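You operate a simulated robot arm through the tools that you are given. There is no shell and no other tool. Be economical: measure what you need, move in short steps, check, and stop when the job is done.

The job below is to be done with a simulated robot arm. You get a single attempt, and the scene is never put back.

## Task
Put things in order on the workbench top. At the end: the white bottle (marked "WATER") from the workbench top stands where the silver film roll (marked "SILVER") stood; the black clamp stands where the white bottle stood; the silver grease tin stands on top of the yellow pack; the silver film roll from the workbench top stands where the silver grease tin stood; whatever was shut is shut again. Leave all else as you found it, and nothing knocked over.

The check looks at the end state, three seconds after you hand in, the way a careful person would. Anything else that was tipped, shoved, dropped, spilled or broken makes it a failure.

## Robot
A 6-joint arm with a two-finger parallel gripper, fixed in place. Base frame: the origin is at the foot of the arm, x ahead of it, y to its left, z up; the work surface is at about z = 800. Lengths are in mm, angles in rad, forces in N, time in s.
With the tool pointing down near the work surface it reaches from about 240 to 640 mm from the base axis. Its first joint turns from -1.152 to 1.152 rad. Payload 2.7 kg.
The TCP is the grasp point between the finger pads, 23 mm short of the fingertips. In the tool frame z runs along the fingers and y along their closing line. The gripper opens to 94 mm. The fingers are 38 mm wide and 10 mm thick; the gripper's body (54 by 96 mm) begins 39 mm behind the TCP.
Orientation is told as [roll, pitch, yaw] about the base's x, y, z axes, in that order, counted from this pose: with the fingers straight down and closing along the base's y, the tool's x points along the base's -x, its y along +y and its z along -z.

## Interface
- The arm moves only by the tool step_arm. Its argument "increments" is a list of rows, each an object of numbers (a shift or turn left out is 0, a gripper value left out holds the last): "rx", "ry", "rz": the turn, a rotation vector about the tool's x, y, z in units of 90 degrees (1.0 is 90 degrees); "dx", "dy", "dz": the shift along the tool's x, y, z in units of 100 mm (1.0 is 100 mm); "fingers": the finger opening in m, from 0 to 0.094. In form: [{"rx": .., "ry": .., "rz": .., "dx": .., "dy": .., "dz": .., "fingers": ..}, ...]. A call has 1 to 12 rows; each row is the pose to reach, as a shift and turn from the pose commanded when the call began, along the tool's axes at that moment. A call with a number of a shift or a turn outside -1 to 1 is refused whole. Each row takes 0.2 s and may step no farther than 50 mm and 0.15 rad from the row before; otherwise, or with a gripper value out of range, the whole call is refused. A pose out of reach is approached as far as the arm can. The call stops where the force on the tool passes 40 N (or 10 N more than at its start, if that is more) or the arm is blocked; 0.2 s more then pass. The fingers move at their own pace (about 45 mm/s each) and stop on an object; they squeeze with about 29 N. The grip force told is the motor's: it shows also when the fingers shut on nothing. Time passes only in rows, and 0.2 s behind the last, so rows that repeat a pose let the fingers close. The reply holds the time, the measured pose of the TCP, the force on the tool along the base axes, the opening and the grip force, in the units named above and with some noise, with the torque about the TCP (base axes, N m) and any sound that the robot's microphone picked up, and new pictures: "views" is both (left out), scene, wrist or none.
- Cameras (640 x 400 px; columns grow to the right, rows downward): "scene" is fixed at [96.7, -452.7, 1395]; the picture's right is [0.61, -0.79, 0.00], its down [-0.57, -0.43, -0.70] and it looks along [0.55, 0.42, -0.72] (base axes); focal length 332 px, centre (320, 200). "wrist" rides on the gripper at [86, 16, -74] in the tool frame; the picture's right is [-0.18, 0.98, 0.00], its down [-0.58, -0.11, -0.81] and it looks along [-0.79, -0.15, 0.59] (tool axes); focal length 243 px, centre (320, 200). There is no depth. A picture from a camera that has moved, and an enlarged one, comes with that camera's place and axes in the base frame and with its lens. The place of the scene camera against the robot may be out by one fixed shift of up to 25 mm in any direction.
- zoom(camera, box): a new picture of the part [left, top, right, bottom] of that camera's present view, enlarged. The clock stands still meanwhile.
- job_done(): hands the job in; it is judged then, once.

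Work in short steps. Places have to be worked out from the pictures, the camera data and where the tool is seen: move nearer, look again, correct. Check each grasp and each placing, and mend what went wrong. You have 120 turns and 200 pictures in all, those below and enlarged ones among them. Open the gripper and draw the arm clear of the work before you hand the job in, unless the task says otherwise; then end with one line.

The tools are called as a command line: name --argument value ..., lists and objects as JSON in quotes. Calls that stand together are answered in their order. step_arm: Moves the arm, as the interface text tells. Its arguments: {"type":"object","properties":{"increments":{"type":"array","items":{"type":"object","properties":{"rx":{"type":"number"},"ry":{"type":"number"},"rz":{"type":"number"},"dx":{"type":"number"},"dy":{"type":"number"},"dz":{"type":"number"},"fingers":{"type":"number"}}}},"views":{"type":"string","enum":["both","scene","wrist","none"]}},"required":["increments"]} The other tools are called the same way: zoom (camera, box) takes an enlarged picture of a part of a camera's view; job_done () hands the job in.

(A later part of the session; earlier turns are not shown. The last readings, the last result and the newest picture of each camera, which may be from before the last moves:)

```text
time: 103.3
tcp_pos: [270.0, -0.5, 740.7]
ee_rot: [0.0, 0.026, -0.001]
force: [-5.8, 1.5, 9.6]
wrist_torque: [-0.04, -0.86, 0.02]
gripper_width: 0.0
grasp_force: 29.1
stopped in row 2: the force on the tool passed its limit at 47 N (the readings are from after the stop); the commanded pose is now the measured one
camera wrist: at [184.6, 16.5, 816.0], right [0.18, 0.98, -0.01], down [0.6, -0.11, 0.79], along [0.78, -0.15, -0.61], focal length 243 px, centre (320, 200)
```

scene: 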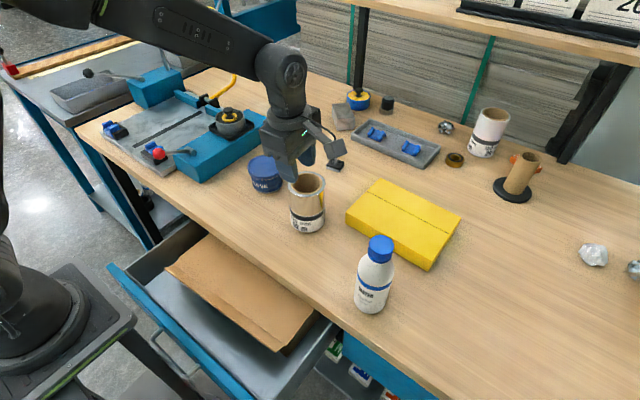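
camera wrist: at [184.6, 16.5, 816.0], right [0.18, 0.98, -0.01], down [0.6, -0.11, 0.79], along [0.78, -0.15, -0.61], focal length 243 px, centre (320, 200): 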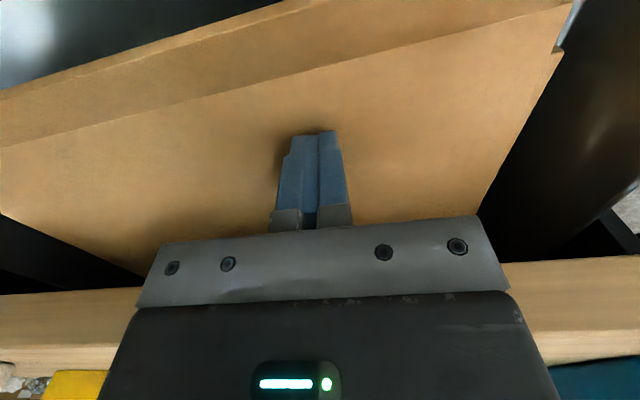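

The gripper's back is against the bench edge here, so I start the drag further out: lift, move to x≈249, press and drag.

step_arm --increments '[{"dz": -0.15, "dx": 0.05, "ry": -0.016}, {"dz": -0.15, "dx": 0.2, "ry": -0.016}, {"dz": -0.05, "dx": 0.21, "ry": -0.016}, {"dz": 0.0, "dx": 0.21, "ry": -0.016}, {"dz": 0.015, "dx": 0.21, "ry": -0.016}, {"dz": 0.015, "dx": 0.16, "ry": -0.016}, {"dz": 0.015, "dx": 0.11, "ry": -0.016}, {"dz": 0.015, "dx": 0.06, "ry": -0.016}, {"dz": 0.015, "dx": 0.03, "ry": -0.016}]' --views "wrist"

```text
time: 105.0
tcp_pos: [261.3, -1.6, 739.6]
ee_rot: [0.0, -0.004, 0.0]
force: [1.1, -0.7, 12.0]
wrist_torque: [-0.02, 0.18, 0.09]
gripper_width: 0.1
grasp_force: 28.7
stopped in row 8: the force on the tool passed its limit at 41 N (the readings are from after the stop); the commanded pose is now the measured one
camera wrist: at [173.4, 16.0, 812.8], right [0.18, 0.98, 0.0], down [0.58, -0.11, 0.81], along [0.79, -0.15, -0.59], focal length 243 px, centre (320, 200)
```

wrist: 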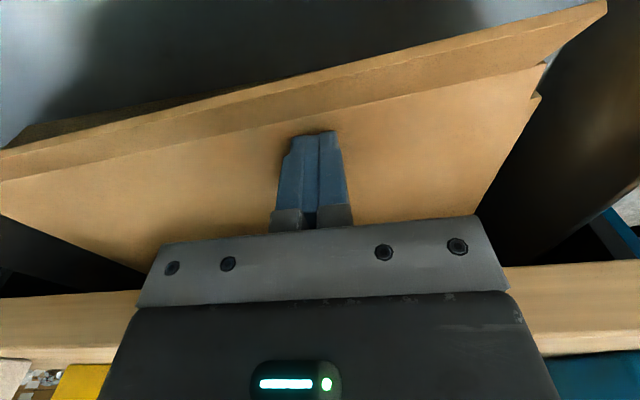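

The sheet moved partly; its +y end is still ~14 mm out. One more pass.

step_arm --increments '[{"dz": -0.15, "dx": 0.02}, {"dz": -0.15, "dx": 0.14}, {"dz": -0.03, "dx": 0.15}, {"dz": 0.0, "dx": 0.15}, {"dz": 0.012, "dx": 0.15}, {"dz": 0.012, "dx": 0.1}, {"dz": 0.012, "dx": 0.05}, {"dz": 0.012, "dx": 0.0}, {"dz": 0.012, "dx": -0.05}, {"dz": -0.4, "dx": -0.05}, {"dz": -0.8, "dx": -0.05}]' --views "wrist"

zoom --camera "scene" --box '[150, 220, 350, 370]'

```text
time: 105.9
tcp_pos: [247.7, -0.6, 742.9]
ee_rot: [0.002, -0.006, -0.003]
force: [0.0, -0.1, 4.5]
wrist_torque: [-0.02, 0.09, -0.01]
gripper_width: 0.0
grasp_force: 29.4
stopped in row 4: the force on the tool passed its limit at 53 N (the readings are from after the stop); the commanded pose is now the measured one
camera wrist: at [159.3, 16.5, 816.0], right [0.19, 0.98, 0.0], down [0.58, -0.11, 0.81], along [0.8, -0.15, -0.59], focal length 243 px, centre (320, 200)
```

wrist: 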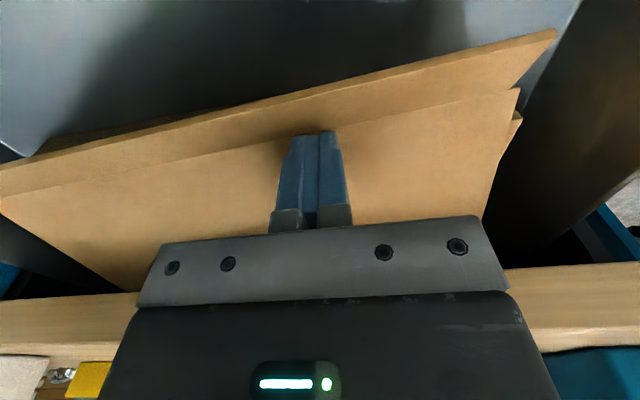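

```text
2.67 times, centred on (250, 295) of scene
camera zoom: at [96.6, -452.7, 1395.0], right [0.61, -0.79, 0.0], down [-0.57, -0.43, -0.7], along [0.55, 0.42, -0.72], focal length 886 px, centre (507, -53)
```

zoom: 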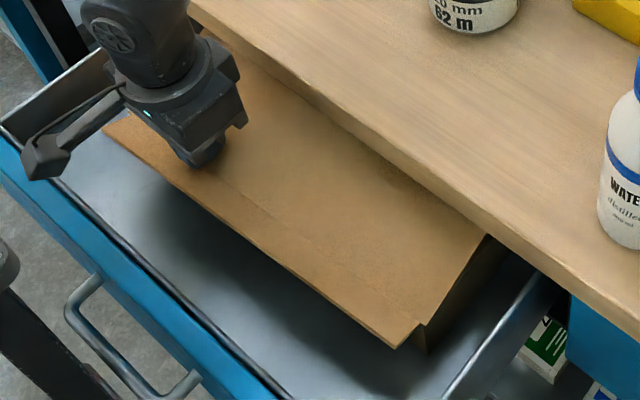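

Pressing drags the whole drawer rather than the sheet. Better: shut the drawer part-way so the lip comes into reach, then nudge the lip's +y end. I go round to the front of the panel at y≈-235.

step_arm --increments '[{"dz": -0.4}, {"dz": -0.8}, {"dz": -1.0, "dy": -0.2}, {"dz": -1.0, "dy": -0.6}, {"dz": -1.0, "dy": -1.0}]' --views "none"

step_arm --increments '[{"dy": -0.4}, {"dy": -0.8, "dx": 0.2}, {"dy": -1.0, "dx": 0.6}, {"dy": -1.0, "dx": 1.0}]' --views "none"

step_arm --increments '[{"dy": -0.2, "dx": 0.1}, {"dy": -0.4, "dx": 0.4}]' --views "both"

```text
time: 107.1
tcp_pos: [245.9, -102.2, 843.7]
ee_rot: [-0.001, -0.002, -0.005]
force: [0.1, 0.1, -0.4]
wrist_torque: [0.0, 0.01, 0.01]
gripper_width: 0.0
grasp_force: 29.3
```

```text
time: 108.1
tcp_pos: [145.1, -199.4, 844.6]
ee_rot: [0.0, -0.004, -0.001]
force: [0.1, -0.3, -0.6]
wrist_torque: [0.0, -0.01, 0.02]
gripper_width: 0.1
grasp_force: 29.0
```

```text
time: 108.7
tcp_pos: [105.9, -238.8, 841.7]
ee_rot: [0.001, -0.005, -0.003]
force: [-0.4, -0.2, -0.8]
wrist_torque: [-0.01, -0.01, 0.04]
gripper_width: 0.1
grasp_force: 29.0
camera wrist: at [17.2, -221.6, 915.1], right [0.19, 0.98, 0.0], down [0.58, -0.11, 0.81], along [0.79, -0.15, -0.59], focal length 243 px, centre (320, 200)
```

scene: 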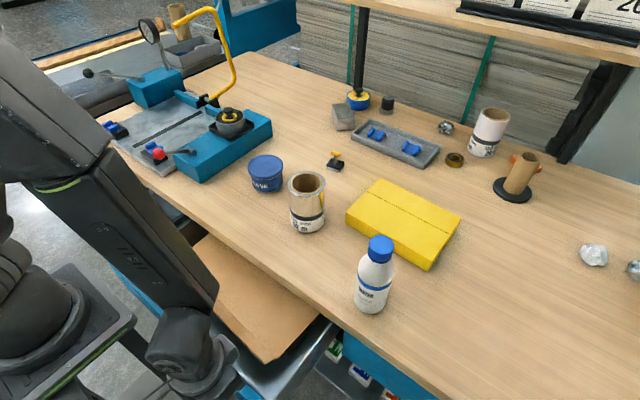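
wrist: 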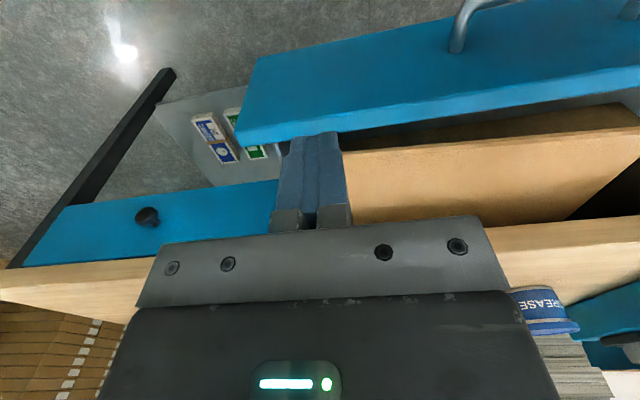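

The arm reaches here. I lower in front of the panel and push the drawer in to where the lip can be nudged (TCP x≈172).

step_arm --increments '[{"dz": 0.35}, {"dz": 0.67}, {"dz": 0.67, "dx": -0.2}, {"dz": 0.67, "dx": -0.4}, {"dz": 0.67, "dx": -0.55}, {"dz": 0.67, "dx": -0.66}]' --views "wrist"

```text
time: 109.1
tcp_pos: [106.4, -238.9, 809.2]
ee_rot: [0.014, 0.003, 0.0]
force: [18.6, 7.9, 20.2]
wrist_torque: [-0.43, 3.73, -1.17]
gripper_width: 0.0
grasp_force: 28.7
stopped in row 2: the force on the tool passed its limit at 200 N (the readings are from after the stop); the commanded pose is now the measured one
camera wrist: at [18.8, -222.5, 883.0], right [0.19, 0.98, 0.01], down [0.58, -0.12, 0.8], along [0.79, -0.14, -0.59], focal length 243 px, centre (320, 200)
```

wrist: 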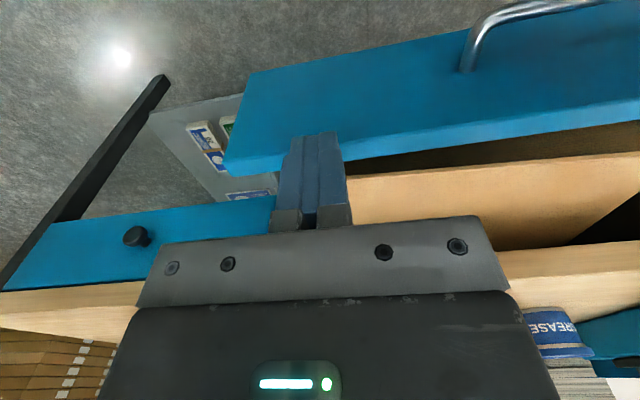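

The wrist camera's arm hit the pedestal plate. I go up, turn the tool so the camera points to -y, then come down and push.

step_arm --increments '[{"dz": -0.36}, {"dz": -0.36, "rz": -0.09}, {"dz": -0.36, "rz": -0.18}, {"dz": -0.36, "rz": -0.27}, {"dz": -0.36, "rz": -0.36}, {"dz": -0.36, "rz": -0.45}, {"dz": -0.36, "rz": -0.54}, {"dz": -0.36, "rz": -0.63}, {"dz": -0.36, "rz": -0.72}, {"dz": -0.36, "rz": -0.81}, {"dz": -0.36, "rz": -0.9}, {"dz": -0.36, "rz": -0.99}]' --views "none"

step_arm --increments '[{"dz": 0.35}, {"dz": 0.66}]' --views "both"

```text
time: 111.7
tcp_pos: [105.7, -239.2, 845.2]
ee_rot: [0.002, -0.013, 1.56]
force: [0.7, -0.1, -0.8]
wrist_torque: [0.0, 0.0, 0.05]
gripper_width: 0.0
grasp_force: 28.7
```

```text
time: 112.3
tcp_pos: [104.3, -239.2, 777.9]
ee_rot: [0.002, -0.012, 1.557]
force: [0.1, -0.6, -0.5]
wrist_torque: [0.04, -0.01, -0.03]
gripper_width: 0.0
grasp_force: 29.0
camera wrist: at [86.6, -325.4, 850.6], right [-0.98, 0.2, 0.0], down [0.12, 0.57, 0.81], along [0.16, 0.8, -0.58], focal length 243 px, centre (320, 200)
```

scene: 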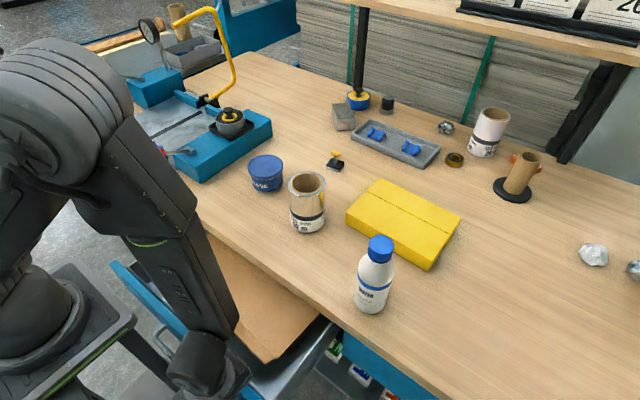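
wrist: 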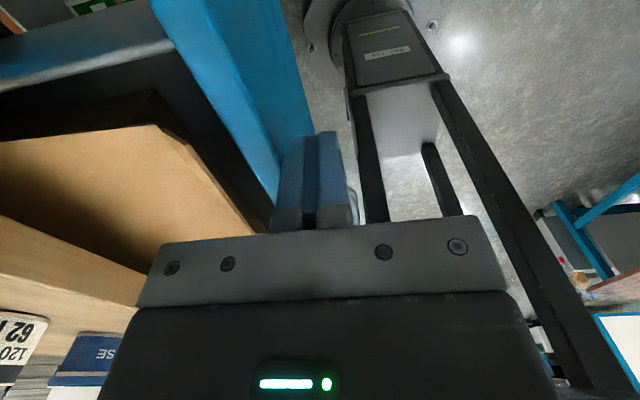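

Fingers are in front of the panel. I push the drawer in.

step_arm --increments '[{"dy": -0.25}, {"dy": -0.4}, {"dy": -0.55}, {"dy": -0.68}, {"dy": -0.76}]' --views "both"

```text
time: 113.5
tcp_pos: [181.7, -239.5, 779.6]
ee_rot: [0.003, -0.012, 1.556]
force: [0.4, 0.6, 0.3]
wrist_torque: [0.01, 0.02, 0.01]
gripper_width: 0.0
grasp_force: 28.8
camera wrist: at [162.1, -326.2, 851.0], right [-0.98, 0.2, 0.0], down [0.12, 0.57, 0.81], along [0.16, 0.8, -0.58], focal length 243 px, centre (320, 200)
```

scene: 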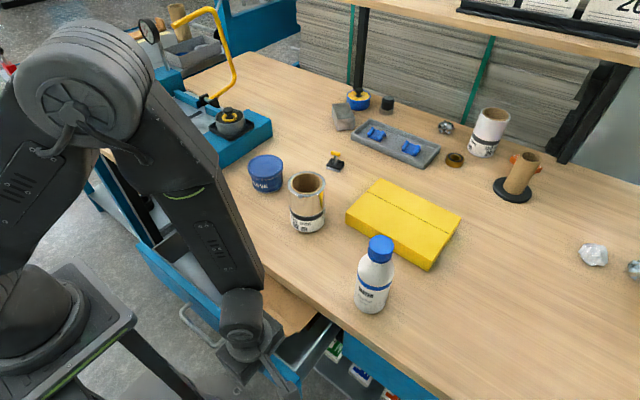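
wrist: 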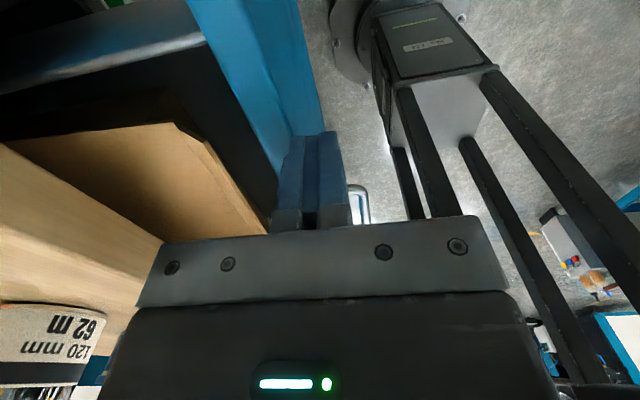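

The drawer slides well. Turns are getting short, so I leave the sheet as it is and shut the drawer fully.

step_arm --increments '[{"dy": -0.25, "dz": 0.02}, {"dy": -0.5, "dz": 0.02}, {"dy": -0.75, "dz": 0.02}, {"dy": -1.0, "dz": 0.02}]' --views "none"

step_arm --increments '[{"dy": -0.1}, {"dy": -0.2}, {"dy": -0.26}, {"dy": -0.3}, {"dy": -0.33}]' --views "both"

```text
time: 114.5
tcp_pos: [283.5, -240.2, 777.7]
ee_rot: [0.003, -0.012, 1.556]
force: [0.5, 0.6, -0.1]
wrist_torque: [-0.02, 0.01, 0.02]
gripper_width: 0.0
grasp_force: 28.6
```

```text
time: 115.7
tcp_pos: [306.9, -240.2, 775.5]
ee_rot: [0.018, -0.02, 1.554]
force: [-6.1, -1.9, 1.1]
wrist_torque: [0.06, -0.17, 0.1]
gripper_width: 0.0
grasp_force: 29.1
stopped in row 5: the force on the tool passed its limit at 45 N (the readings are from after the stop); the commanded pose is now the measured one
camera wrist: at [288.8, -327.1, 847.1], right [-0.98, 0.2, 0.02], down [0.13, 0.56, 0.82], along [0.15, 0.8, -0.58], focal length 243 px, centre (320, 200)
```

scene: 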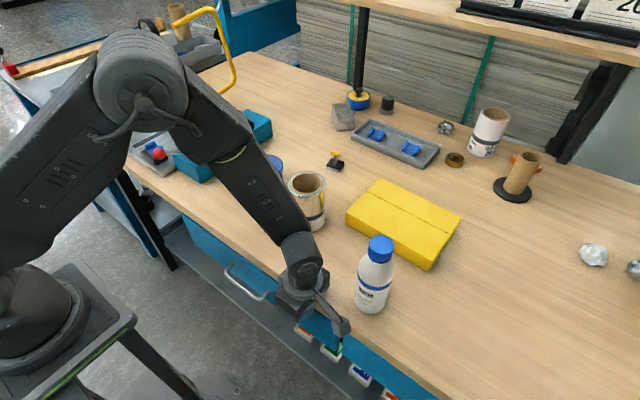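
wrist: 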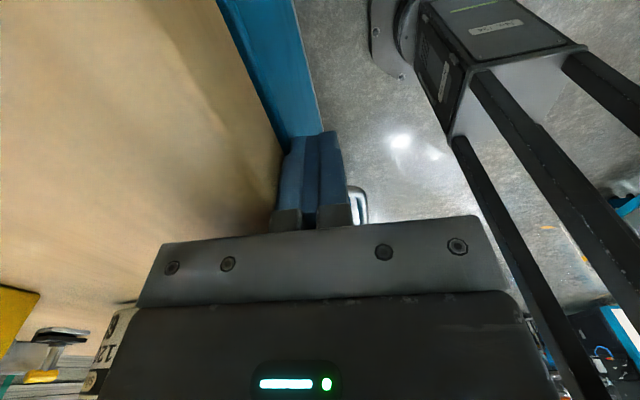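

The left drawer is shut. Now the right drawer with a tilted tool: I rise, back off, and turn to yaw 0 on the way to it.

step_arm --increments '[{"dz": -0.3, "dy": 0.1}, {"dz": -0.6, "dy": 0.3}, {"dz": -1.0, "dy": 0.5}]' --views "none"

step_arm --increments '[{"rz": 0.09, "dx": 0.1}, {"rz": 0.18, "dx": 0.2}, {"rz": 0.27, "dx": 0.3}, {"rz": 0.36, "dx": 0.4}, {"rz": 0.45, "dx": 0.5}, {"rz": 0.54, "dx": 0.6}, {"rz": 0.63, "dx": 0.7}, {"rz": 0.72, "dx": 0.8}, {"rz": 0.81, "dx": 0.9}, {"rz": 0.9, "dx": 1.0}, {"rz": 0.99, "dx": 1.0}]' --views "none"

step_arm --increments '[{"dy": -0.3, "rx": 0.07, "ry": -0.06, "fingers": 0.07}, {"dy": -0.6, "rx": 0.14, "ry": -0.1}, {"dy": -0.8, "rx": 0.21, "ry": -0.15}, {"dy": -1.0, "rx": 0.28, "ry": -0.2}]' --views "both"

```text
time: 116.5
tcp_pos: [259.1, -240.1, 876.0]
ee_rot: [0.016, -0.021, 1.555]
force: [0.0, 0.0, 1.0]
wrist_torque: [-0.04, 0.03, 0.01]
gripper_width: 0.0
grasp_force: 28.9
```

```text
time: 118.8
tcp_pos: [257.8, -343.4, 873.5]
ee_rot: [0.021, 0.016, -0.003]
force: [-0.1, -0.6, 0.1]
wrist_torque: [-0.02, -0.05, 0.02]
gripper_width: 0.0
grasp_force: 29.4
```

```text
time: 119.8
tcp_pos: [257.8, -443.5, 873.2]
ee_rot: [-0.436, -0.292, 0.063]
force: [0.3, 0.0, -0.6]
wrist_torque: [-0.03, -0.02, 0.02]
gripper_width: 69.8
grasp_force: 0.0
camera wrist: at [153.7, -403.1, 905.8], right [0.24, 0.91, -0.34], down [0.32, 0.26, 0.91], along [0.92, -0.33, -0.23], focal length 243 px, centre (320, 200)
```

scene: 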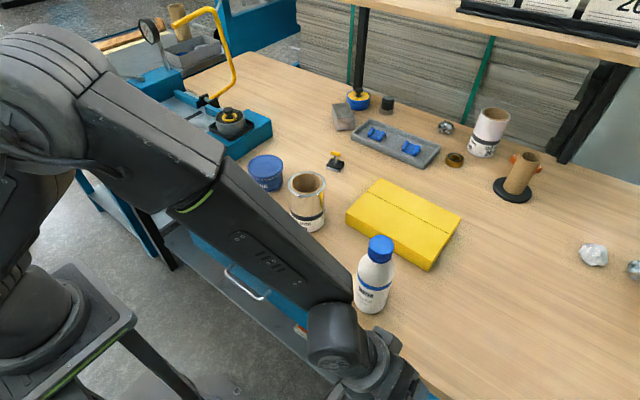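
wrist: 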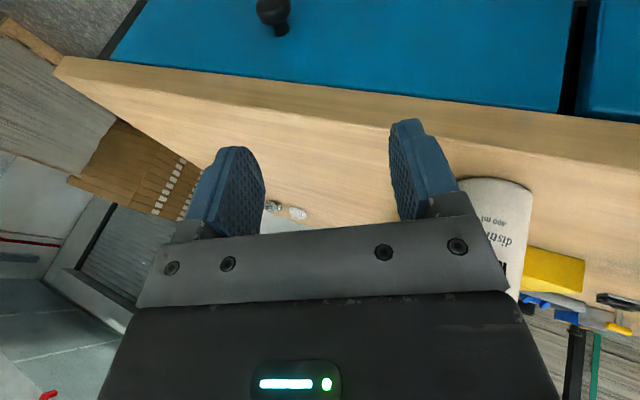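

The knob computes to (300,-572,700), and the tilt points the right way. I approach along the tool axis.

step_arm --increments '[{"dx": 0.09, "dy": -0.14, "dz": 0.33}, {"dx": 0.17, "dy": -0.28, "dz": 0.66}, {"dx": 0.257, "dy": -0.42, "dz": 1.0}]' --views "none"

step_arm --increments '[{"dz": 0.3}, {"dz": 0.6}]' --views "both"

```text
time: 120.7
tcp_pos: [258.7, -523.3, 795.7]
ee_rot: [-0.433, -0.292, 0.064]
force: [-0.2, 0.7, -0.1]
wrist_torque: [-0.02, -0.01, -0.01]
gripper_width: 70.1
grasp_force: 0.1
```

```text
time: 121.2
tcp_pos: [276.4, -546.3, 743.3]
ee_rot: [-0.433, -0.289, 0.064]
force: [-0.2, -0.5, -0.4]
wrist_torque: [0.0, -0.01, -0.02]
gripper_width: 70.0
grasp_force: 0.0
camera wrist: at [171.2, -505.9, 775.2], right [0.24, 0.91, -0.34], down [0.32, 0.26, 0.91], along [0.92, -0.32, -0.23], focal length 243 px, centre (320, 200)
```

scene: 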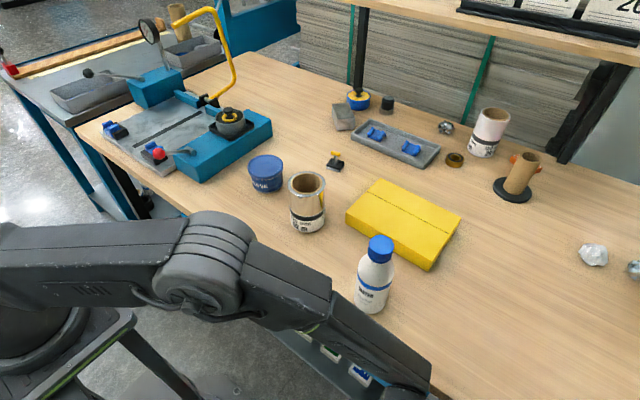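
wrist: 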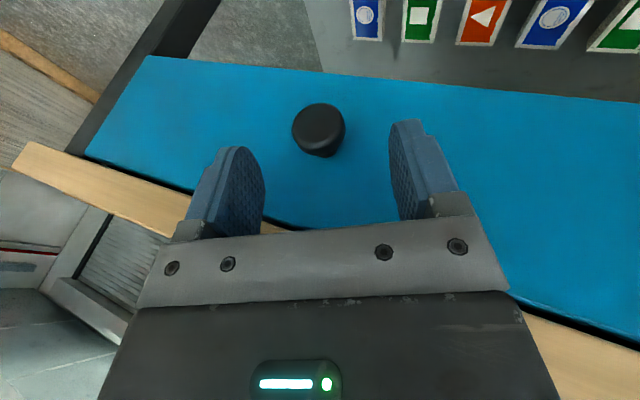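

Knob centred between the fingers. I advance 42 mm and close on it.

step_arm --increments '[{"dz": 0.22}, {"dz": 0.42}, {"dz": 0.42, "fingers": 0.0}, {"dz": 0.42}, {"dz": 0.42}, {"dz": 0.42}]' --views "wrist"

```text
time: 122.7
tcp_pos: [287.9, -564.9, 706.9]
ee_rot: [-0.439, -0.294, 0.064]
force: [-2.6, -20.5, -2.4]
wrist_torque: [-0.41, -0.05, -0.43]
gripper_width: 33.4
grasp_force: 45.3
camera wrist: at [183.6, -524.8, 739.3], right [0.24, 0.91, -0.35], down [0.32, 0.26, 0.91], along [0.92, -0.33, -0.22], focal length 243 px, centre (320, 200)
```

wrist: 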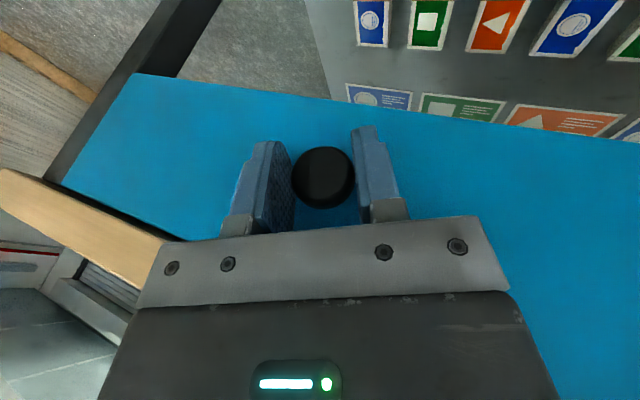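

Knob gripped. I pull it out along -x by 100 mm.

step_arm --increments '[{"dx": 0.191, "dy": -0.013, "dz": -0.057}, {"dx": 0.382, "dy": -0.026, "dz": -0.115}, {"dx": 0.574, "dy": -0.038, "dz": -0.172}, {"dx": 0.765, "dy": -0.051, "dz": -0.23}, {"dx": 0.956, "dy": -0.064, "dz": -0.287}]' --views "both"

```text
time: 123.4
tcp_pos: [241.0, -566.1, 708.8]
ee_rot: [-0.445, -0.29, 0.06]
force: [-0.8, -7.7, -8.4]
wrist_torque: [-0.27, 0.75, -0.51]
gripper_width: 33.1
grasp_force: 44.7
out of reach, approached as far as the arm can: row 3
stopped in row 3: the force on the tool passed its limit at 47 N (the readings are from after the stop); the commanded pose is now the measured one
camera wrist: at [138.4, -523.7, 739.7], right [0.24, 0.9, -0.35], down [0.32, 0.27, 0.91], along [0.92, -0.33, -0.22], focal length 243 px, centre (320, 200)
```

scene: 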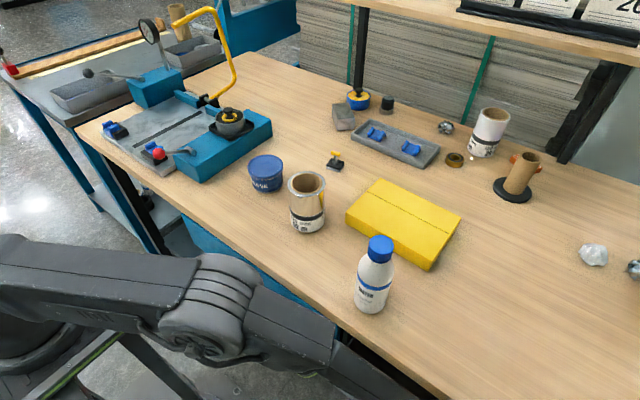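
wrist: 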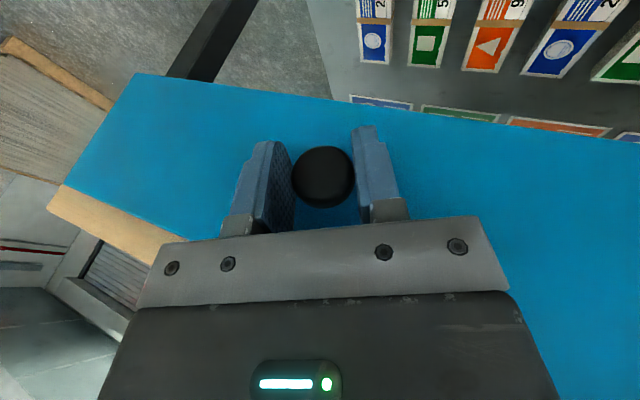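

The right drawer slides too (47 mm now; joint limit stops further pull on the knob). I release, back off, straighten, and go to its left end to grip the panel's top edge.

step_arm --increments '[{"fingers": 0.07}, {"fingers": 0.07}, {"dz": -0.3}, {"dz": -0.6}, {"dz": -0.9}]' --views "none"

step_arm --increments '[{"rx": -0.07, "ry": 0.05, "dz": -0.2}, {"rx": -0.14, "ry": 0.1, "dz": -0.4}, {"rx": -0.21, "ry": 0.15, "dz": -0.6}, {"rx": -0.28, "ry": 0.2, "dz": -0.8}]' --views "none"

step_arm --increments '[{"rz": 0.09, "dx": -0.07, "dy": 0.09, "fingers": 0.042}, {"rz": 0.18, "dx": -0.14, "dy": 0.18}, {"rz": 0.27, "dx": -0.21, "dy": 0.27}, {"rz": 0.36, "dx": -0.28, "dy": 0.36}, {"rz": 0.45, "dx": -0.35, "dy": 0.45}, {"rz": 0.54, "dx": -0.42, "dy": 0.54}, {"rz": 0.63, "dx": -0.49, "dy": 0.63}, {"rz": 0.72, "dx": -0.56, "dy": 0.72}, {"rz": 0.81, "dx": -0.63, "dy": 0.81}, {"rz": 0.9, "dx": -0.7, "dy": 0.9}, {"rz": 0.99, "dx": -0.77, "dy": 1.0}]' --views "both"

```text
time: 124.6
tcp_pos: [225.8, -523.6, 785.8]
ee_rot: [-0.443, -0.287, 0.06]
force: [-0.3, 0.1, 0.4]
wrist_torque: [0.01, 0.01, -0.01]
gripper_width: 69.9
grasp_force: 0.0
out of reach, approached as far as the arm can: row 3, 4, 5
```

```text
time: 125.6
tcp_pos: [203.2, -491.8, 857.1]
ee_rot: [0.011, 0.016, -0.007]
force: [0.3, -0.6, 0.2]
wrist_torque: [0.01, 0.01, -0.03]
gripper_width: 70.0
grasp_force: 0.1
```

```text
time: 128.0
tcp_pos: [279.8, -393.1, 856.8]
ee_rot: [-0.013, 0.01, -1.563]
force: [-0.1, -0.6, 0.7]
wrist_torque: [0.0, -0.02, -0.02]
gripper_width: 42.1
grasp_force: 0.1
camera wrist: at [295.9, -306.2, 930.4], right [0.98, -0.18, -0.02], down [-0.09, -0.59, 0.8], along [-0.15, -0.79, -0.6], focal length 243 px, centre (320, 200)
```

scene: 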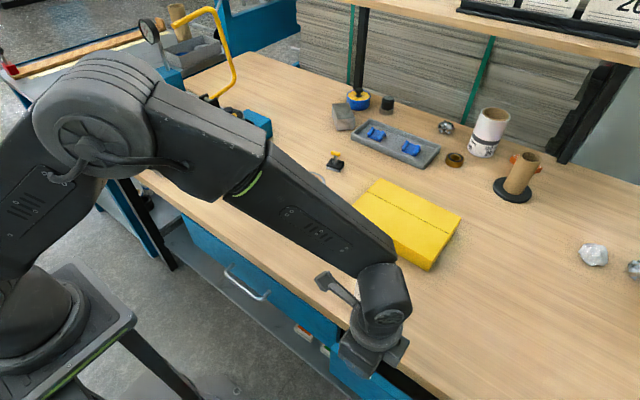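
wrist: 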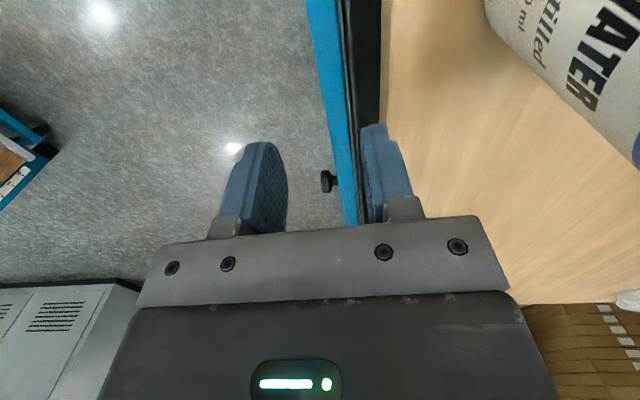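

The right finger is over the gap and the panel lies between the fingers. I lower, grip the panel and pull 100 mm, in one go.

step_arm --increments '[{"dz": 0.45, "dx": 0.1}, {"dz": 0.88, "dx": 0.15}, {"dz": 0.88, "dx": 0.15, "fingers": 0.0}, {"dz": 0.88, "dx": 0.15}, {"dz": 0.88, "dx": 0.15}, {"dz": 0.88, "dx": 0.15, "dy": -0.18}, {"dz": 0.88, "dx": 0.15, "dy": -0.36}, {"dz": 0.88, "dx": 0.15, "dy": -0.54}, {"dz": 0.88, "dx": 0.15, "dy": -0.72}, {"dz": 0.88, "dx": 0.15, "dy": -0.9}, {"dz": 0.88, "dx": 0.15, "dy": -1.0}]' --views "both"

```text
time: 130.4
tcp_pos: [177.6, -376.2, 769.1]
ee_rot: [-0.015, 0.012, -1.566]
force: [-0.7, -5.9, -24.0]
wrist_torque: [-0.47, -0.55, -1.63]
gripper_width: 18.0
grasp_force: 45.1
camera wrist: at [193.2, -290.9, 843.2], right [0.98, -0.18, -0.02], down [-0.09, -0.59, 0.8], along [-0.15, -0.79, -0.6], focal length 243 px, centre (320, 200)
```

scene: 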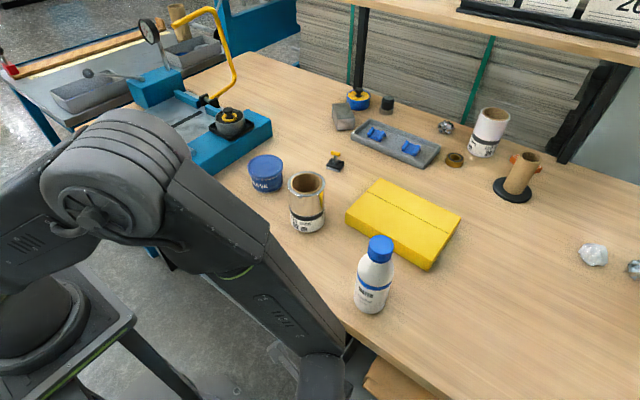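
wrist: 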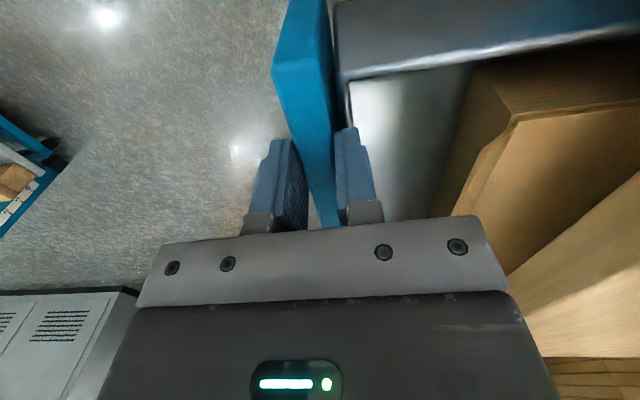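

The right drawer is open ~140 mm; another stack is in it. I release, lift and look along it.

step_arm --increments '[{"fingers": 0.05}, {"fingers": 0.05}, {"dz": -0.4}, {"dz": -0.8}, {"dz": -1.0}]' --views "none"

step_arm --increments '[{"dz": -0.4, "dx": 0.3}, {"dz": -0.8, "dx": 0.6}]' --views "both"

```text
time: 131.6
tcp_pos: [180.9, -378.2, 868.8]
ee_rot: [-0.015, 0.011, -1.561]
force: [0.7, 0.3, 0.0]
wrist_torque: [0.0, -0.02, 0.0]
gripper_width: 50.0
grasp_force: 0.2
```

```text
time: 132.2
tcp_pos: [180.8, -318.5, 951.2]
ee_rot: [-0.013, 0.01, -1.563]
force: [0.1, 0.6, -0.2]
wrist_torque: [-0.04, 0.02, 0.01]
gripper_width: 50.0
grasp_force: 0.1
camera wrist: at [195.8, -232.5, 1024.5], right [0.98, -0.17, -0.02], down [-0.09, -0.59, 0.8], along [-0.15, -0.79, -0.6], focal length 243 px, centre (320, 200)
```

scene: 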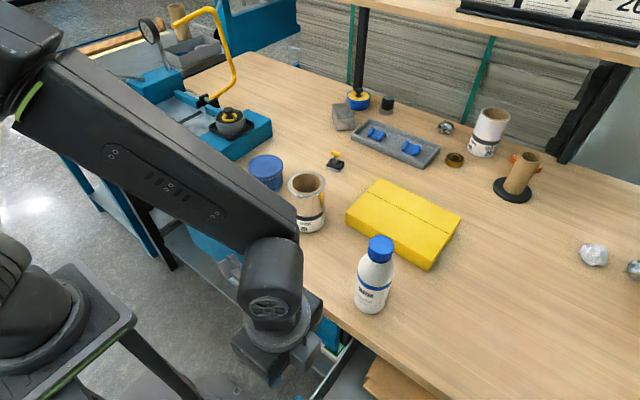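
wrist: 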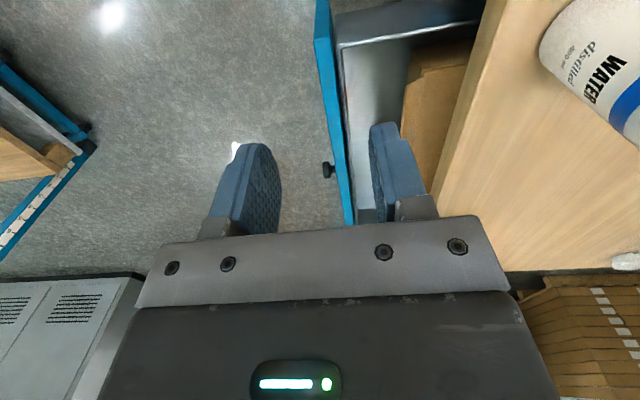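

No tin in the visible part; the far half of this drawer is hidden by the fingers. I move further along -y for a look.

step_arm --increments '[{"dx": -0.3, "dy": 0.2, "dz": -0.2}, {"dx": -0.6, "dy": 0.4, "dz": -0.4}, {"dx": -0.9, "dy": 0.6, "dz": -0.6}, {"dx": -1.0, "dy": 0.8, "dz": -0.6}]' --views "none"

step_arm --increments '[{"dx": -0.3, "ry": 0.08}, {"dx": -0.6, "ry": 0.16}, {"dx": -0.8, "ry": 0.24}, {"dx": -0.8, "ry": 0.32}]' --views "wrist"

```text
time: 133.2
tcp_pos: [261.4, -419.1, 1008.7]
ee_rot: [-0.014, 0.01, -1.562]
force: [0.2, -0.9, 0.2]
wrist_torque: [-0.02, -0.02, 0.02]
gripper_width: 50.0
grasp_force: 0.1
```

```text
time: 134.2
tcp_pos: [257.2, -489.6, 1003.4]
ee_rot: [-0.015, 0.513, -1.57]
force: [0.5, -0.1, 0.1]
wrist_torque: [0.01, 0.03, -0.03]
gripper_width: 50.0
grasp_force: 0.1
out of reach, approached as far as the arm can: row 4
camera wrist: at [273.3, -449.8, 1108.8], right [0.98, -0.15, -0.1], down [-0.1, -0.9, 0.42], along [-0.16, -0.4, -0.9], focal length 243 px, centre (320, 200)
```

wrist: 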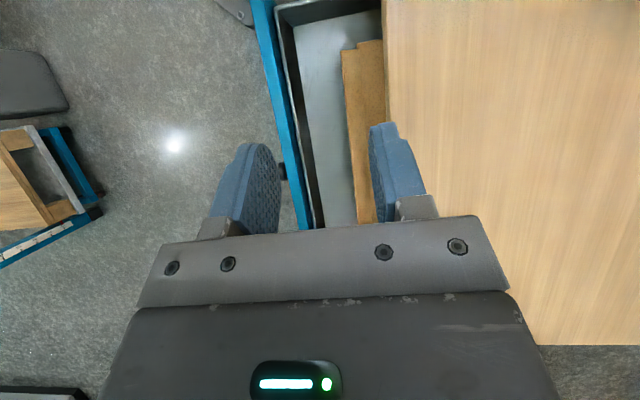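

The strip is empty too. Having searched both drawers, I reconsider: the only grease tin anywhere is the one on the bench; it has bare silver metal at its bottom edge under a blue label and lid, so it must be the "silver grease tin", making a plain bench-top rearrangement. I now shut this drawer first: untilt and return to the grip pose over its panel.

step_arm --increments '[{"ry": -0.08}, {"ry": -0.16}, {"ry": -0.24}, {"ry": -0.32}]' --views "none"

step_arm --increments '[{"dx": 0.3, "dy": -0.2, "dz": 0.2}, {"dx": 0.6, "dy": -0.4, "dz": 0.4}, {"dx": 0.9, "dy": -0.6, "dz": 0.6}, {"dx": 1.0, "dy": -0.77, "dz": 0.9}]' --views "none"

zoom --camera "wrist" --box '[160, 0, 480, 240]'

```text
time: 135.2
tcp_pos: [258.9, -487.8, 1004.6]
ee_rot: [-0.013, 0.008, -1.563]
force: [0.5, -0.7, 0.0]
wrist_torque: [0.0, 0.01, 0.02]
gripper_width: 49.9
grasp_force: 0.1
```

```text
time: 136.2
tcp_pos: [179.8, -389.1, 916.3]
ee_rot: [-0.013, 0.009, -1.562]
force: [0.0, 0.2, 0.1]
wrist_torque: [0.0, 0.0, 0.01]
gripper_width: 50.0
grasp_force: 0.0
```

```text
1.67 times, centred on (320, 120) of wrist
camera zoom: at [195.0, -302.2, 990.8], right [0.98, -0.17, -0.01], down [-0.09, -0.59, 0.8], along [-0.15, -0.79, -0.6], focal length 404 px, centre (320, 333)
```

zoom: 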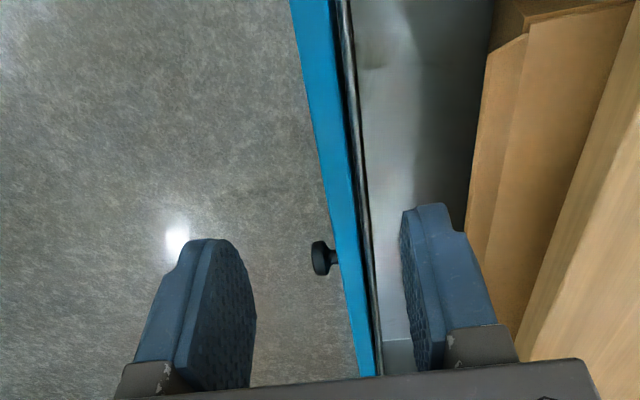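

Panel is centred between the fingers. I lower, grip, push the drawer in 100 mm, then release and rise.

step_arm --increments '[{"dz": 0.4, "dx": 0.1}, {"dz": 0.8, "dx": 0.12}, {"dz": 1.0, "dx": 0.12}]' --views "none"

step_arm --increments '[{"dz": 0.3}, {"dz": 0.46}, {"dz": 0.46, "fingers": 0.0}, {"dz": 0.46}, {"dz": 0.46, "dy": 0.2}, {"dz": 0.46, "dy": 0.4}, {"dz": 0.46, "dy": 0.6}, {"dz": 0.46, "dy": 0.8}, {"dz": 0.46, "dy": 1.0}]' --views "none"

step_arm --increments '[{"fingers": 0.05}, {"fingers": 0.05}, {"dz": -0.3}, {"dz": -0.5}, {"dz": -0.5, "dy": -0.3, "fingers": 0.0}, {"dz": -0.5, "dy": -0.6}, {"dz": -0.5, "dy": -0.6}]' --views "both"

```text
time: 137.0
tcp_pos: [177.3, -373.8, 815.8]
ee_rot: [-0.014, 0.01, -1.563]
force: [0.5, 0.4, 0.3]
wrist_torque: [-0.01, 0.04, -0.02]
gripper_width: 49.9
grasp_force: 0.0
```

```text
time: 139.0
tcp_pos: [278.1, -374.6, 767.8]
ee_rot: [-0.014, 0.01, -1.561]
force: [1.9, 25.9, 25.9]
wrist_torque: [-0.07, -0.55, -1.72]
gripper_width: 18.1
grasp_force: 45.0
```

```text
time: 140.6
tcp_pos: [217.1, -378.3, 820.0]
ee_rot: [-0.014, 0.01, -1.562]
force: [-0.1, 0.0, 0.4]
wrist_torque: [0.01, 0.01, -0.04]
gripper_width: 0.0
grasp_force: 22.4
camera wrist: at [233.3, -290.3, 893.9], right [0.98, -0.17, -0.02], down [-0.09, -0.59, 0.8], along [-0.15, -0.79, -0.6], focal length 243 px, centre (320, 200)
```

scene: 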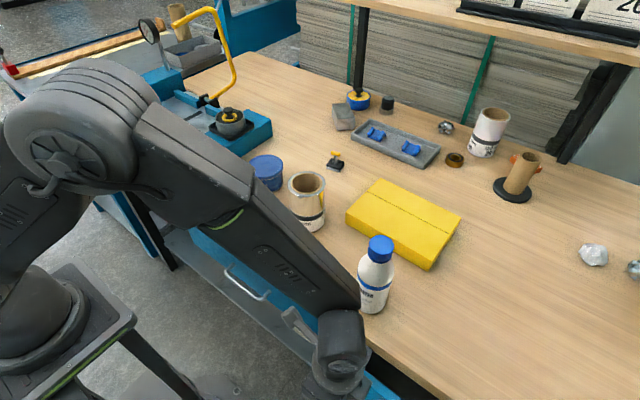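
wrist: 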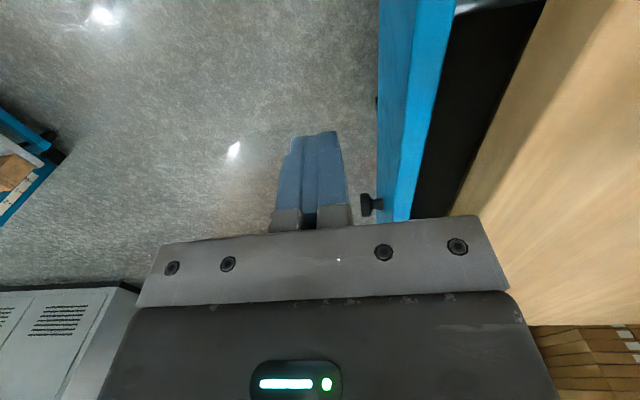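

Next: lower the closed fingers and push this drawer fully shut, then retreat up.

step_arm --increments '[{"dz": 0.42}, {"dz": 0.44, "dy": 0.3}, {"dz": 0.44, "dy": 0.5}, {"dz": 0.44, "dy": 0.65}, {"dz": 0.44, "dy": 0.78}, {"dz": 0.44, "dy": 0.86}, {"dz": 0.44, "dy": 0.91}, {"dz": 0.44, "dy": 0.94}]' --views "wrist"

step_arm --increments '[{"dy": -0.3}, {"dy": -0.5, "dz": -0.4}, {"dy": -0.5, "dz": -0.8}, {"dy": -0.5, "dz": -1.0}]' --views "none"

step_arm --increments '[{"rz": -0.09, "dz": -0.2, "fingers": 0.094}, {"rz": -0.18, "dz": -0.4, "dx": 0.1}, {"rz": -0.27, "dz": -0.6, "dx": 0.2}, {"rz": -0.36, "dz": -0.8, "dx": 0.3}, {"rz": -0.45, "dz": -1.0, "dx": 0.4}, {"rz": -0.54, "dz": -1.0, "dx": 0.5}, {"rz": -0.63, "dz": -1.0, "dx": 0.6}, {"rz": -0.72, "dz": -1.0, "dx": 0.7}, {"rz": -0.81, "dz": -1.0, "dx": 0.8}, {"rz": -0.9, "dz": -1.0, "dx": 0.9}, {"rz": -0.99, "dz": -1.0, "dx": 1.0}]' --views "scene"

```text
time: 142.5
tcp_pos: [306.9, -374.4, 773.8]
ee_rot: [-0.024, 0.017, -1.571]
force: [-7.1, 0.7, 3.4]
wrist_torque: [-0.09, -0.25, -0.17]
gripper_width: 0.1
grasp_force: 28.8
stopped in row 8: the force on the tool passed its limit at 42 N (the readings are from after the stop); the commanded pose is now the measured one
camera wrist: at [323.3, -287.6, 847.4], right [0.98, -0.18, -0.03], down [-0.09, -0.6, 0.8], along [-0.16, -0.78, -0.6], focal length 243 px, centre (320, 200)
```

wrist: 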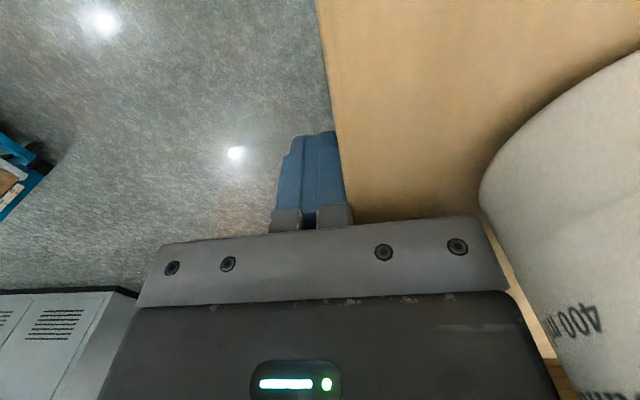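

```text
time: 143.5
tcp_pos: [259.1, -374.8, 875.9]
ee_rot: [-0.023, 0.017, -1.567]
force: [-0.7, -0.3, 0.1]
wrist_torque: [0.0, 0.05, 0.04]
gripper_width: 0.0
grasp_force: 28.9
```

```text
time: 145.9
tcp_pos: [262.3, -276.9, 975.4]
ee_rot: [0.016, 0.022, -0.01]
force: [-0.5, 0.7, -0.3]
wrist_torque: [0.01, -0.01, 0.02]
gripper_width: 94.1
grasp_force: 0.1
```

scene: 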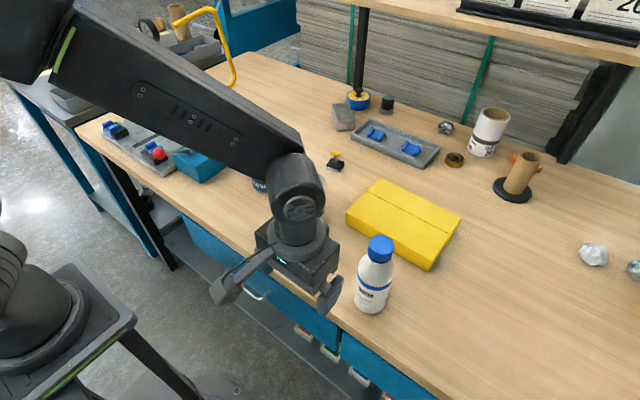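

Both drawers are shut and nothing is displaced. Now the tin at about (493,42): I fly over at safe height.

step_arm --increments '[{"dx": -0.3, "dy": 0.3, "dz": -0.1, "rx": 0.01, "ry": -0.014}, {"dx": -0.6, "dy": 0.6, "dz": -0.2, "rx": 0.01, "ry": -0.014}, {"dx": -0.9, "dy": 0.9, "dz": -0.2, "rx": 0.01, "ry": -0.014}, {"dx": -1.0, "dy": 1.0, "dz": -0.2, "rx": 0.01, "ry": -0.014}]' --views "none"

step_arm --increments '[{"dx": -0.3, "dy": 0.3}, {"dx": -0.6, "dy": 0.6}, {"dx": -0.9, "dy": 0.9}, {"dx": -1.0, "dy": 1.0}]' --views "wrist"

step_arm --increments '[{"dy": 0.4}, {"dy": 0.8}, {"dy": 1.0}]' --views "wrist"

```text
time: 146.9
tcp_pos: [361.6, -178.6, 996.1]
ee_rot: [0.0, 0.0, -0.013]
force: [-0.3, 0.4, -0.1]
wrist_torque: [0.03, 0.0, 0.03]
gripper_width: 93.9
grasp_force: 0.0
```

```text
time: 147.9
tcp_pos: [464.4, -80.9, 995.3]
ee_rot: [0.001, 0.003, -0.014]
force: [-0.1, 1.3, 0.0]
wrist_torque: [-0.01, 0.01, 0.01]
gripper_width: 94.1
grasp_force: 0.1
camera wrist: at [377.3, -61.2, 1069.1], right [0.2, 0.98, 0.0], down [0.58, -0.12, 0.81], along [0.79, -0.16, -0.59], focal length 243 px, centre (320, 200)
```

wrist: 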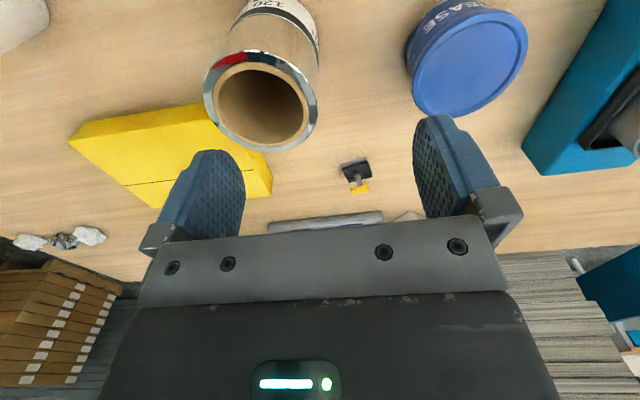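

```text
time: 148.7
tcp_pos: [466.4, 21.6, 995.4]
ee_rot: [0.001, 0.0, -0.013]
force: [0.2, 0.8, 0.0]
wrist_torque: [-0.02, 0.02, 0.0]
gripper_width: 93.9
grasp_force: 0.0
camera wrist: at [378.5, 39.1, 1068.1], right [0.2, 0.98, 0.0], down [0.58, -0.12, 0.81], along [0.79, -0.16, -0.59], focal length 243 px, centre (320, 200)
```

wrist: 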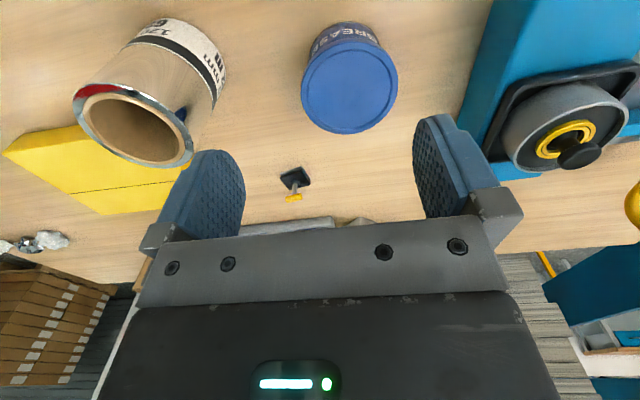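

Tin triangulates to (499.5, 42.7), top z≈855, lid ≈ 88 mm wide, so it needs careful centring in the 94 mm opening. I go to just above it and look.

step_arm --increments '[{"dx": -0.17, "dy": 0.1, "dz": 0.3}, {"dx": -0.335, "dy": 0.21, "dz": 0.65}, {"dx": -0.335, "dy": 0.21, "dz": 0.98}]' --views "wrist"

```text
time: 149.5
tcp_pos: [500.6, 42.9, 895.8]
ee_rot: [0.001, -0.001, -0.014]
force: [-0.3, 0.1, -0.5]
wrist_torque: [-0.01, 0.02, -0.03]
gripper_width: 93.9
grasp_force: 0.0
camera wrist: at [412.5, 60.4, 969.8], right [0.2, 0.98, 0.0], down [0.58, -0.12, 0.81], along [0.79, -0.16, -0.59], focal length 243 px, centre (320, 200)
```

wrist: 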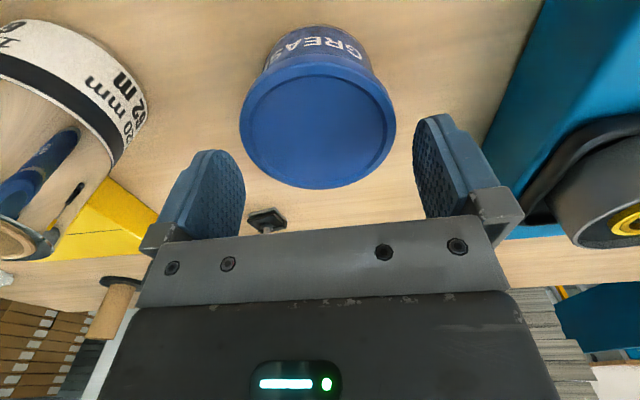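

Well centred in y. I descend to z≈839, close, and lift 10 cm.

step_arm --increments '[{"dz": 0.25, "dx": 0.02}, {"dz": 0.45, "dx": 0.02}, {"dz": 0.57, "dx": 0.02}, {"dz": 0.57, "dx": 0.02, "fingers": 0.06}, {"dz": 0.57, "dx": 0.02}, {"dz": 0.57, "dx": 0.02}, {"dz": 0.2, "dx": 0.02}, {"dz": -0.2, "dx": 0.02}, {"dz": -0.5, "dx": 0.02}]' --views "wrist"

```text
time: 151.5
tcp_pos: [501.0, 41.6, 948.9]
ee_rot: [-0.001, 0.001, -0.014]
force: [0.3, 0.3, -2.6]
wrist_torque: [0.01, 0.0, -0.02]
gripper_width: 89.9
grasp_force: 29.0
camera wrist: at [412.4, 59.6, 1022.3], right [0.2, 0.98, 0.0], down [0.58, -0.12, 0.81], along [0.79, -0.16, -0.59], focal length 243 px, centre (320, 200)
```

wrist: 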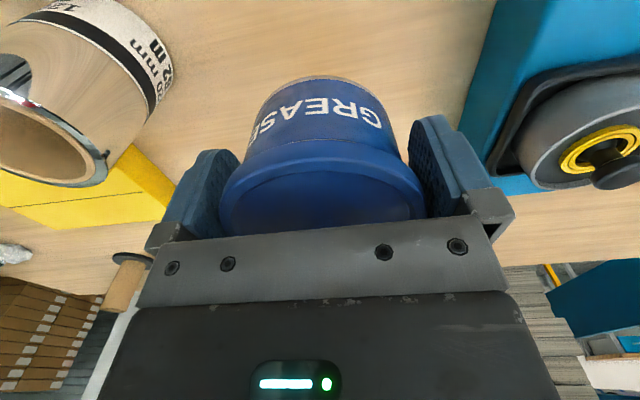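

Tin held firmly. I carry it high over to the pack, target (548,-278).

step_arm --increments '[{"dx": -0.1, "dy": -0.1, "dz": -0.3}, {"dx": -0.25, "dy": -0.35, "dz": -0.55}, {"dx": -0.4, "dy": -0.7, "dz": -0.6}, {"dx": -0.47, "dy": -1.0, "dz": -0.6}]' --views "none"

step_arm --increments '[{"dy": -0.35}, {"dy": -0.7}, {"dy": -1.0}]' --views "none"

step_arm --increments '[{"dy": -0.35}, {"dy": -0.7}, {"dy": -1.0}, {"dy": -1.0, "dz": 0.3}]' --views "both"

```text
time: 152.5
tcp_pos: [543.2, -59.8, 1008.1]
ee_rot: [0.001, 0.001, -0.012]
force: [0.1, -0.1, -3.0]
wrist_torque: [-0.02, -0.02, -0.04]
gripper_width: 90.1
grasp_force: 28.7
```

```text
time: 153.3
tcp_pos: [542.4, -159.9, 1008.2]
ee_rot: [0.003, 0.002, -0.013]
force: [0.5, -0.6, -3.3]
wrist_torque: [-0.02, 0.03, -0.04]
gripper_width: 90.1
grasp_force: 28.5
```

```text
time: 154.3
tcp_pos: [539.9, -260.2, 977.3]
ee_rot: [0.001, 0.001, -0.014]
force: [-0.6, -0.6, -2.3]
wrist_torque: [0.0, 0.04, 0.01]
gripper_width: 89.9
grasp_force: 29.2
camera wrist: at [453.0, -242.5, 1050.5], right [0.2, 0.98, 0.0], down [0.58, -0.12, 0.81], along [0.79, -0.16, -0.59], focal length 243 px, centre (320, 200)
```

scene: 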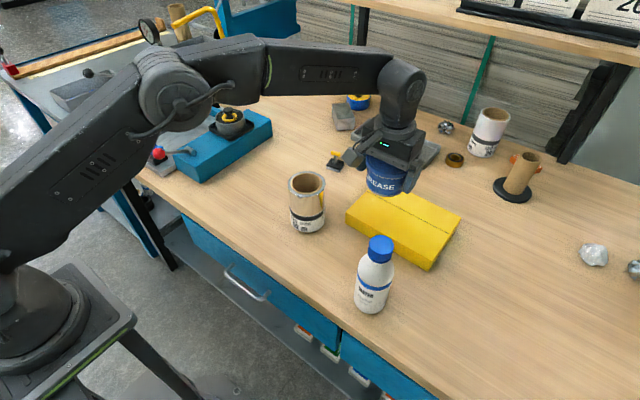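
wrist: 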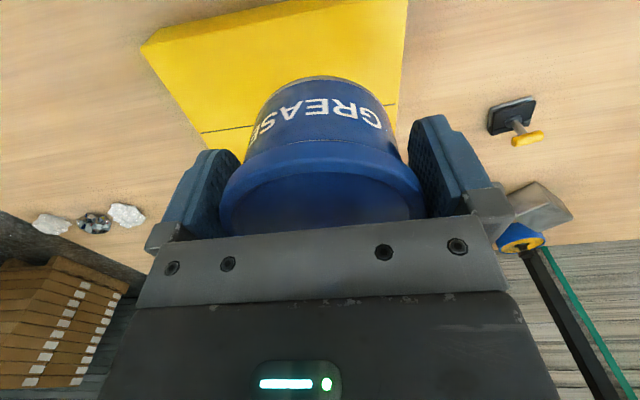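

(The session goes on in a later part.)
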